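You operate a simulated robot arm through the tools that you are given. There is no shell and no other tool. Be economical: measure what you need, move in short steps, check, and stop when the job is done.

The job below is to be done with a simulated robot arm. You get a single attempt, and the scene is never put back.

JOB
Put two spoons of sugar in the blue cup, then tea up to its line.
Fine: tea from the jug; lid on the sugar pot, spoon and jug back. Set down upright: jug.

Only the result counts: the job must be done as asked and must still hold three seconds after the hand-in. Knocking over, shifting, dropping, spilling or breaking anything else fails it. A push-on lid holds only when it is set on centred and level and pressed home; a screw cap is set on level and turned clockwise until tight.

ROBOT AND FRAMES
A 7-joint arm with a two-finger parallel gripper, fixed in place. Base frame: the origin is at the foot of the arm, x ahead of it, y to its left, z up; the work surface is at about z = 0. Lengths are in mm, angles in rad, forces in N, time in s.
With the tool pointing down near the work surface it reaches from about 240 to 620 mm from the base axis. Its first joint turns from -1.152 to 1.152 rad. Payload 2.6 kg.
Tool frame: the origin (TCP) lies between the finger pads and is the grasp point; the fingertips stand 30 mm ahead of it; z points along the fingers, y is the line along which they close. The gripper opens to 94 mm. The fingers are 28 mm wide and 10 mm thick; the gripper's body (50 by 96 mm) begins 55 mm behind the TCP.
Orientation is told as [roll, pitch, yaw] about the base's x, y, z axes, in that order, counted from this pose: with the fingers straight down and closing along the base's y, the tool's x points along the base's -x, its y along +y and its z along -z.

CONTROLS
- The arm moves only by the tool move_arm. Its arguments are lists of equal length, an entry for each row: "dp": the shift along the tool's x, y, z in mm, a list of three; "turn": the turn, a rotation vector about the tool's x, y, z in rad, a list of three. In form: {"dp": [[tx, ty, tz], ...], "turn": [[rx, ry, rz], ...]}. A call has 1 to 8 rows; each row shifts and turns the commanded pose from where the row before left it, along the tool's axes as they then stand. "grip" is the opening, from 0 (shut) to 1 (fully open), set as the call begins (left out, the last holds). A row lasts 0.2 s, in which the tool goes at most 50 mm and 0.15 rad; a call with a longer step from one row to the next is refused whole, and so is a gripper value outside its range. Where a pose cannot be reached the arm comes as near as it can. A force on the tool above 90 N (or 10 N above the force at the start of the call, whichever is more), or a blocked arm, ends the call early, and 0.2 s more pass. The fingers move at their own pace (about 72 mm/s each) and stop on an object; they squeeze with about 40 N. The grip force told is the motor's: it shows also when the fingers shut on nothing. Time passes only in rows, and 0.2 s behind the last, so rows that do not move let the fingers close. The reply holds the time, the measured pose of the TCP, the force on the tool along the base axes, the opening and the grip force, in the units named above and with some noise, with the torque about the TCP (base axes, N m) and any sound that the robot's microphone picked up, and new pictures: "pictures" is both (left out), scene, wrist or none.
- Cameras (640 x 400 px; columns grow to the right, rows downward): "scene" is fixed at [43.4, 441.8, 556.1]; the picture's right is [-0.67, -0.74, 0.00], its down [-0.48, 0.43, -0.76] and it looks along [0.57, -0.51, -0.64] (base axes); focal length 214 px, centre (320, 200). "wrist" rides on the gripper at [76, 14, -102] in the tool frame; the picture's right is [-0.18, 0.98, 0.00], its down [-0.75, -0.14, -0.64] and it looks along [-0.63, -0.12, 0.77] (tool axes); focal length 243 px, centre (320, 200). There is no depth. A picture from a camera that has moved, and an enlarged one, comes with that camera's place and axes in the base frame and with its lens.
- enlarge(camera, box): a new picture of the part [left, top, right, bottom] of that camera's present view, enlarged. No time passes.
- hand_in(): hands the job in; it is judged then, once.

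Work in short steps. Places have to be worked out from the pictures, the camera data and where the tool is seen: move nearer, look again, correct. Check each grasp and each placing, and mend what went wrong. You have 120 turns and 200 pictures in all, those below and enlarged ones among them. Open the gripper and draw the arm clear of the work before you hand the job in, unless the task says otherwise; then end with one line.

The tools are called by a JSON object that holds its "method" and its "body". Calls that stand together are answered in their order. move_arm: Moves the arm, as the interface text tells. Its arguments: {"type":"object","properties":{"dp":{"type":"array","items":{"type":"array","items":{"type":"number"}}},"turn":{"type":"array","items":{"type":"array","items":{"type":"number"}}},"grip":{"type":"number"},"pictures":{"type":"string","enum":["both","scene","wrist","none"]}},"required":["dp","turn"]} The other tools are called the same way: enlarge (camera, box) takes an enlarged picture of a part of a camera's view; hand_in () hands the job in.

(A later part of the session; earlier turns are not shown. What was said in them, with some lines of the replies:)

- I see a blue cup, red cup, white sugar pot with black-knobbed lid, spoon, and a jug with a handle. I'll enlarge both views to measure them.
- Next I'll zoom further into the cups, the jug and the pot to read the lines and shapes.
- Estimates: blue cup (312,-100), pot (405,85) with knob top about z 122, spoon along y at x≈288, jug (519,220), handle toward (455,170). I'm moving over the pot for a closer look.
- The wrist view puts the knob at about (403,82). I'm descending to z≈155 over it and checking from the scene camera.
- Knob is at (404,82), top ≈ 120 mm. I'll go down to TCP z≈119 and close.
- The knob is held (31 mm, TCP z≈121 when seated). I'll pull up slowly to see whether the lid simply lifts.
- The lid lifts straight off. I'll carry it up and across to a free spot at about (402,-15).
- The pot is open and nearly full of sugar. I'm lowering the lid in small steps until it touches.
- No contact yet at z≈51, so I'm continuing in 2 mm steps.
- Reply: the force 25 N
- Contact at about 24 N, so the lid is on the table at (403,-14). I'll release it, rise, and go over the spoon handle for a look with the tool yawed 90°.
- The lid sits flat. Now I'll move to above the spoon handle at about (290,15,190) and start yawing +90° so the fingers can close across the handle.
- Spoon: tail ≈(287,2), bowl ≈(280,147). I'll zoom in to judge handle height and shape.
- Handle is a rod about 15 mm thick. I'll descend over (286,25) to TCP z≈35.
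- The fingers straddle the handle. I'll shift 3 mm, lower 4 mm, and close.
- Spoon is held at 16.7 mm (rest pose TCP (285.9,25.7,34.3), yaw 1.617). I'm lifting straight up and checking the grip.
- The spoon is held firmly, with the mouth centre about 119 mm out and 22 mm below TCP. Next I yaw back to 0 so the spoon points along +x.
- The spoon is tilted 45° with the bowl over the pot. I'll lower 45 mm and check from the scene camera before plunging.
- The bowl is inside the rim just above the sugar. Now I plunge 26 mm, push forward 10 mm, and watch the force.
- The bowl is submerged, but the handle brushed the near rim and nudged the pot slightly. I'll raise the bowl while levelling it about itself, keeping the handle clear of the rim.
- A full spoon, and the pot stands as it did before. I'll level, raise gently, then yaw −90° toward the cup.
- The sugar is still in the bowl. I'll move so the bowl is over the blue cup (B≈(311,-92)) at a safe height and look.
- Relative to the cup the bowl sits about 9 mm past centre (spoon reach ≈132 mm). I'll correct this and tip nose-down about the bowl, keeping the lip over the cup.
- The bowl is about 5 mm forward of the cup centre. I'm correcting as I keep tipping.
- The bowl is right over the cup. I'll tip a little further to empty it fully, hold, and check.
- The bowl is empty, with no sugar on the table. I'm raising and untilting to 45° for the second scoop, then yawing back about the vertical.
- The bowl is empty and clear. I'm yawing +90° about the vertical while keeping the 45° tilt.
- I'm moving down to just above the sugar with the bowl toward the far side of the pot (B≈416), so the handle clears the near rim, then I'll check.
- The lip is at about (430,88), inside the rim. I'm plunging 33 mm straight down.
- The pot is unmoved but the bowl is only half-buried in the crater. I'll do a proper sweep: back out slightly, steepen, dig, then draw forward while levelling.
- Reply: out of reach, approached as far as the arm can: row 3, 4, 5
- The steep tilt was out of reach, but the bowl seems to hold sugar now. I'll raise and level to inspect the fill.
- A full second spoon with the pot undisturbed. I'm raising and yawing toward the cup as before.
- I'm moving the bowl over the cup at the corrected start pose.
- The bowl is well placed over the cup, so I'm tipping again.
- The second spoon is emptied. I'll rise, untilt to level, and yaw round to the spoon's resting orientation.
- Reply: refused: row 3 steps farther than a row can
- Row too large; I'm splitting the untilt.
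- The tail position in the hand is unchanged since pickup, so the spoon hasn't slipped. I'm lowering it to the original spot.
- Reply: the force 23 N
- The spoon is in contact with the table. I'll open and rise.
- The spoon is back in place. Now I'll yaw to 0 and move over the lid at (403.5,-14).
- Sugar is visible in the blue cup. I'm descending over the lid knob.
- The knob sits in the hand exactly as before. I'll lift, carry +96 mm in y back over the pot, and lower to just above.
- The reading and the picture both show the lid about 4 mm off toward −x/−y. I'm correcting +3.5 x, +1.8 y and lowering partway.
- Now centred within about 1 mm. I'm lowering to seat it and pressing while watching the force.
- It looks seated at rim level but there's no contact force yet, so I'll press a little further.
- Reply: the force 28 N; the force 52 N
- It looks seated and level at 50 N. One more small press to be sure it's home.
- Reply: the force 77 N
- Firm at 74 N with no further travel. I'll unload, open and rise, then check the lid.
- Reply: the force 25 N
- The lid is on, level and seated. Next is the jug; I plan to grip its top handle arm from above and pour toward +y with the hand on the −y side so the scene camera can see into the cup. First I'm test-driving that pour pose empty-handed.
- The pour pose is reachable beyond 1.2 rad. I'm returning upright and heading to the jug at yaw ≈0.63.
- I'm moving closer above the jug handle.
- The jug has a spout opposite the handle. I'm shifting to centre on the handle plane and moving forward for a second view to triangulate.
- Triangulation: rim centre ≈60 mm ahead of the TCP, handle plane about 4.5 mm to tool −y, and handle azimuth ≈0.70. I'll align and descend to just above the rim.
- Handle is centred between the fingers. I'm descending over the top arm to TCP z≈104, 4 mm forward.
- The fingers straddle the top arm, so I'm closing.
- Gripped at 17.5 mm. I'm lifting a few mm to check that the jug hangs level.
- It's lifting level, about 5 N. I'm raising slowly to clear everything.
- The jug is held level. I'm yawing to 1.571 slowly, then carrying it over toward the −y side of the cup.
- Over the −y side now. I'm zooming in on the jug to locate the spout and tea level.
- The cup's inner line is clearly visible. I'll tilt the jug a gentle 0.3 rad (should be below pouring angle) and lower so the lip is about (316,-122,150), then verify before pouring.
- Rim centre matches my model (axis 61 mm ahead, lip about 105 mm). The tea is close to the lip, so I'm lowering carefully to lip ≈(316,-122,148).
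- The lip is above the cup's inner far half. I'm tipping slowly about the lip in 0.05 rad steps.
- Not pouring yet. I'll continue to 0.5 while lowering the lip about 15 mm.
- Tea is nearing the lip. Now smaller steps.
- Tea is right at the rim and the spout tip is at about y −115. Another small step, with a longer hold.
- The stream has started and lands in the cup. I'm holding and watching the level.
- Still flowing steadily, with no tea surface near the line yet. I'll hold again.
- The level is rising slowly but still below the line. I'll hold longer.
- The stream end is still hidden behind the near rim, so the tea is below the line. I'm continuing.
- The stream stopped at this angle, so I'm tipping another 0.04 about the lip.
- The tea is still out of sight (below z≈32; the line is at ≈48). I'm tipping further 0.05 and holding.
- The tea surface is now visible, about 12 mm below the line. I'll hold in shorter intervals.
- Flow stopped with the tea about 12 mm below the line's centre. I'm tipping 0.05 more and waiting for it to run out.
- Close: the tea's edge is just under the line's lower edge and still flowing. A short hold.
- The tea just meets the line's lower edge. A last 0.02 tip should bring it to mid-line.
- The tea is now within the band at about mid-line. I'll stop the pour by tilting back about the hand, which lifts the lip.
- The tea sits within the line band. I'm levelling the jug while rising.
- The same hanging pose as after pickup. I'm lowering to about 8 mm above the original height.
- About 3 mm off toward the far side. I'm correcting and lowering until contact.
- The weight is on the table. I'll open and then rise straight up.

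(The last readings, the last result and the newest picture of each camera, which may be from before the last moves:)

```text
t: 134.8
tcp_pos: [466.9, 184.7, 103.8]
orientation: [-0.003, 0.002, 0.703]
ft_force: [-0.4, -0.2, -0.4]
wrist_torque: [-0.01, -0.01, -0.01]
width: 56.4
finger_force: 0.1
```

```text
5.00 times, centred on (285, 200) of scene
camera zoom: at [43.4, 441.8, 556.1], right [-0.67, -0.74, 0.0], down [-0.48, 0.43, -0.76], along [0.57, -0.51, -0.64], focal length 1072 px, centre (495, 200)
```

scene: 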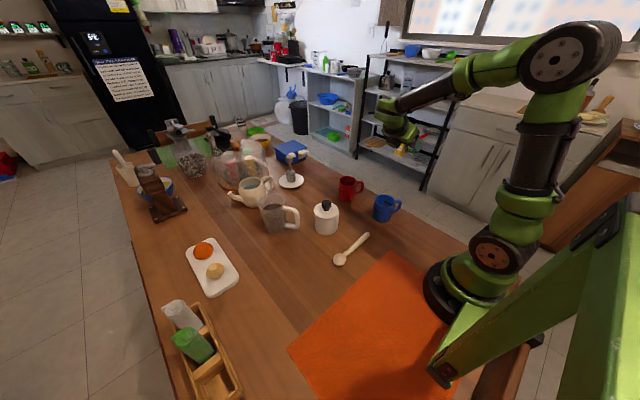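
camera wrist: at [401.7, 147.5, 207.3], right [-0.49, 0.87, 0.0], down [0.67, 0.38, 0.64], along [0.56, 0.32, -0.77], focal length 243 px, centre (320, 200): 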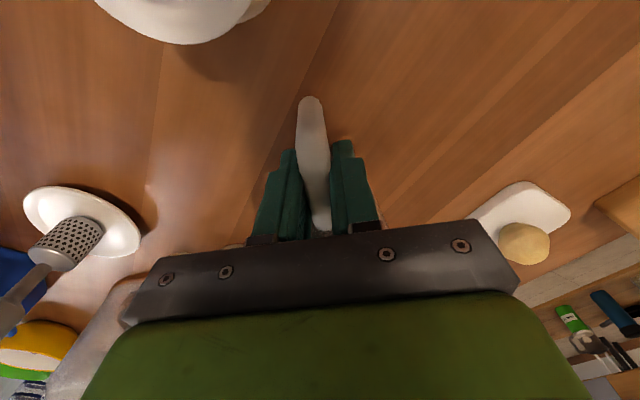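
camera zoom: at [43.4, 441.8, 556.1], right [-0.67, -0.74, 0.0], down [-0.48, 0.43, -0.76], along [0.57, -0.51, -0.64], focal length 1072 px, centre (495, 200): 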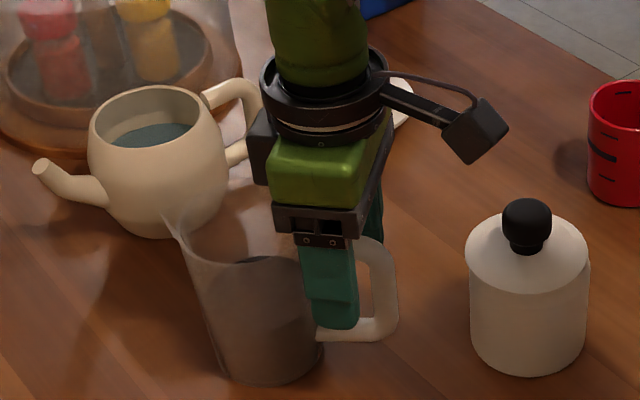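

Jug upright and released. I'm withdrawing straight up and back toward the start pose.

{"method": "move_arm", "body": {"dp": [[0, 0, -20], [0, 0, -45], [0, 0, -45], [0, 0, -45], [0, 0, -45], [45, 0, -20], [45, 0, -20], [45, 0, 0]], "turn": [[0, 0, 0], [0, 0, 0], [0, 0, 0], [0, 0, 0], [0, 0, 0], [0, 0, 0], [0, 0, 0], [0, 0, 0]], "pictures": "scene"}}

{"method": "enlarge", "body": {"camera": "scene", "box": [220, 160, 420, 285]}}

{"method": "enlarge", "body": {"camera": "scene", "box": [370, 190, 402, 218]}}

```text
t: 136.6
tcp_pos: [363.1, 97.9, 337.6]
orientation: [-0.001, 0.003, 0.703]
ft_force: [-0.2, -0.8, -0.5]
wrist_torque: [0.02, -0.01, 0.0]
width: 56.4
finger_force: 0.1
```

scene: 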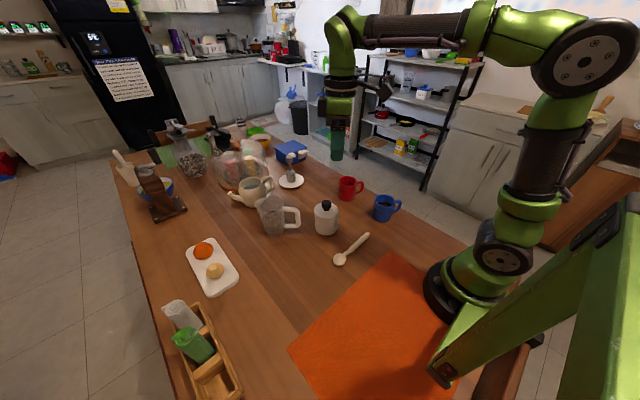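

```text
3.20 times, centred on (320, 222) of scene
camera zoom: at [43.4, 441.8, 556.1], right [-0.67, -0.74, 0.0], down [-0.48, 0.43, -0.76], along [0.57, -0.51, -0.64], focal length 686 px, centre (320, 128)
```

zoom: 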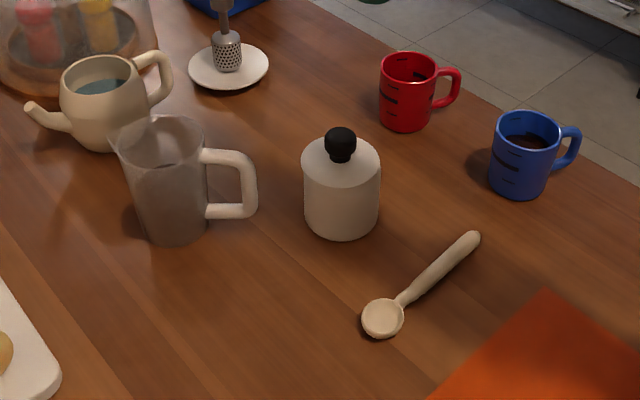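

```text
14.29 times, centred on (386, 204) of scene
camera zoom: at [43.4, 441.8, 556.1], right [-0.67, -0.74, 0.0], down [-0.48, 0.43, -0.76], along [0.57, -0.51, -0.64], focal length 3064 px, centre (-623, 143)
```

zoom: 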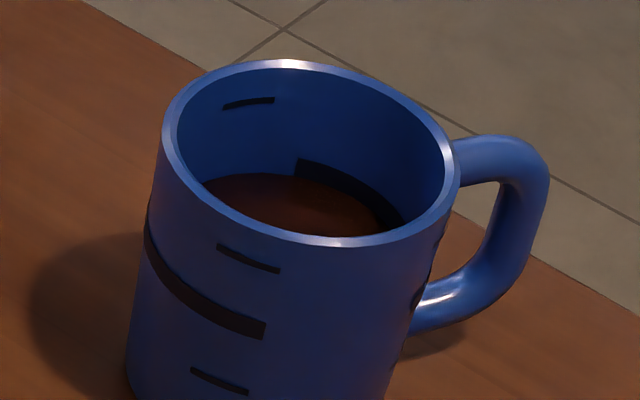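

Everything is in place: tea at the line in the blue cup, pot lidded, spoon and jug back, no spills, gripper open and clear. I'm handing it in.

{"method": "hand_in", "body": {}}

```text
The job is handed in.
```

The job is handed in: the blue cup has two spoons of sugar and tea up to its line, the lid is pressed back on the sugar pot, and the spoon and the upright jug are each within about 10 mm of where they started; the pot moved about 3 mm while I handled it.
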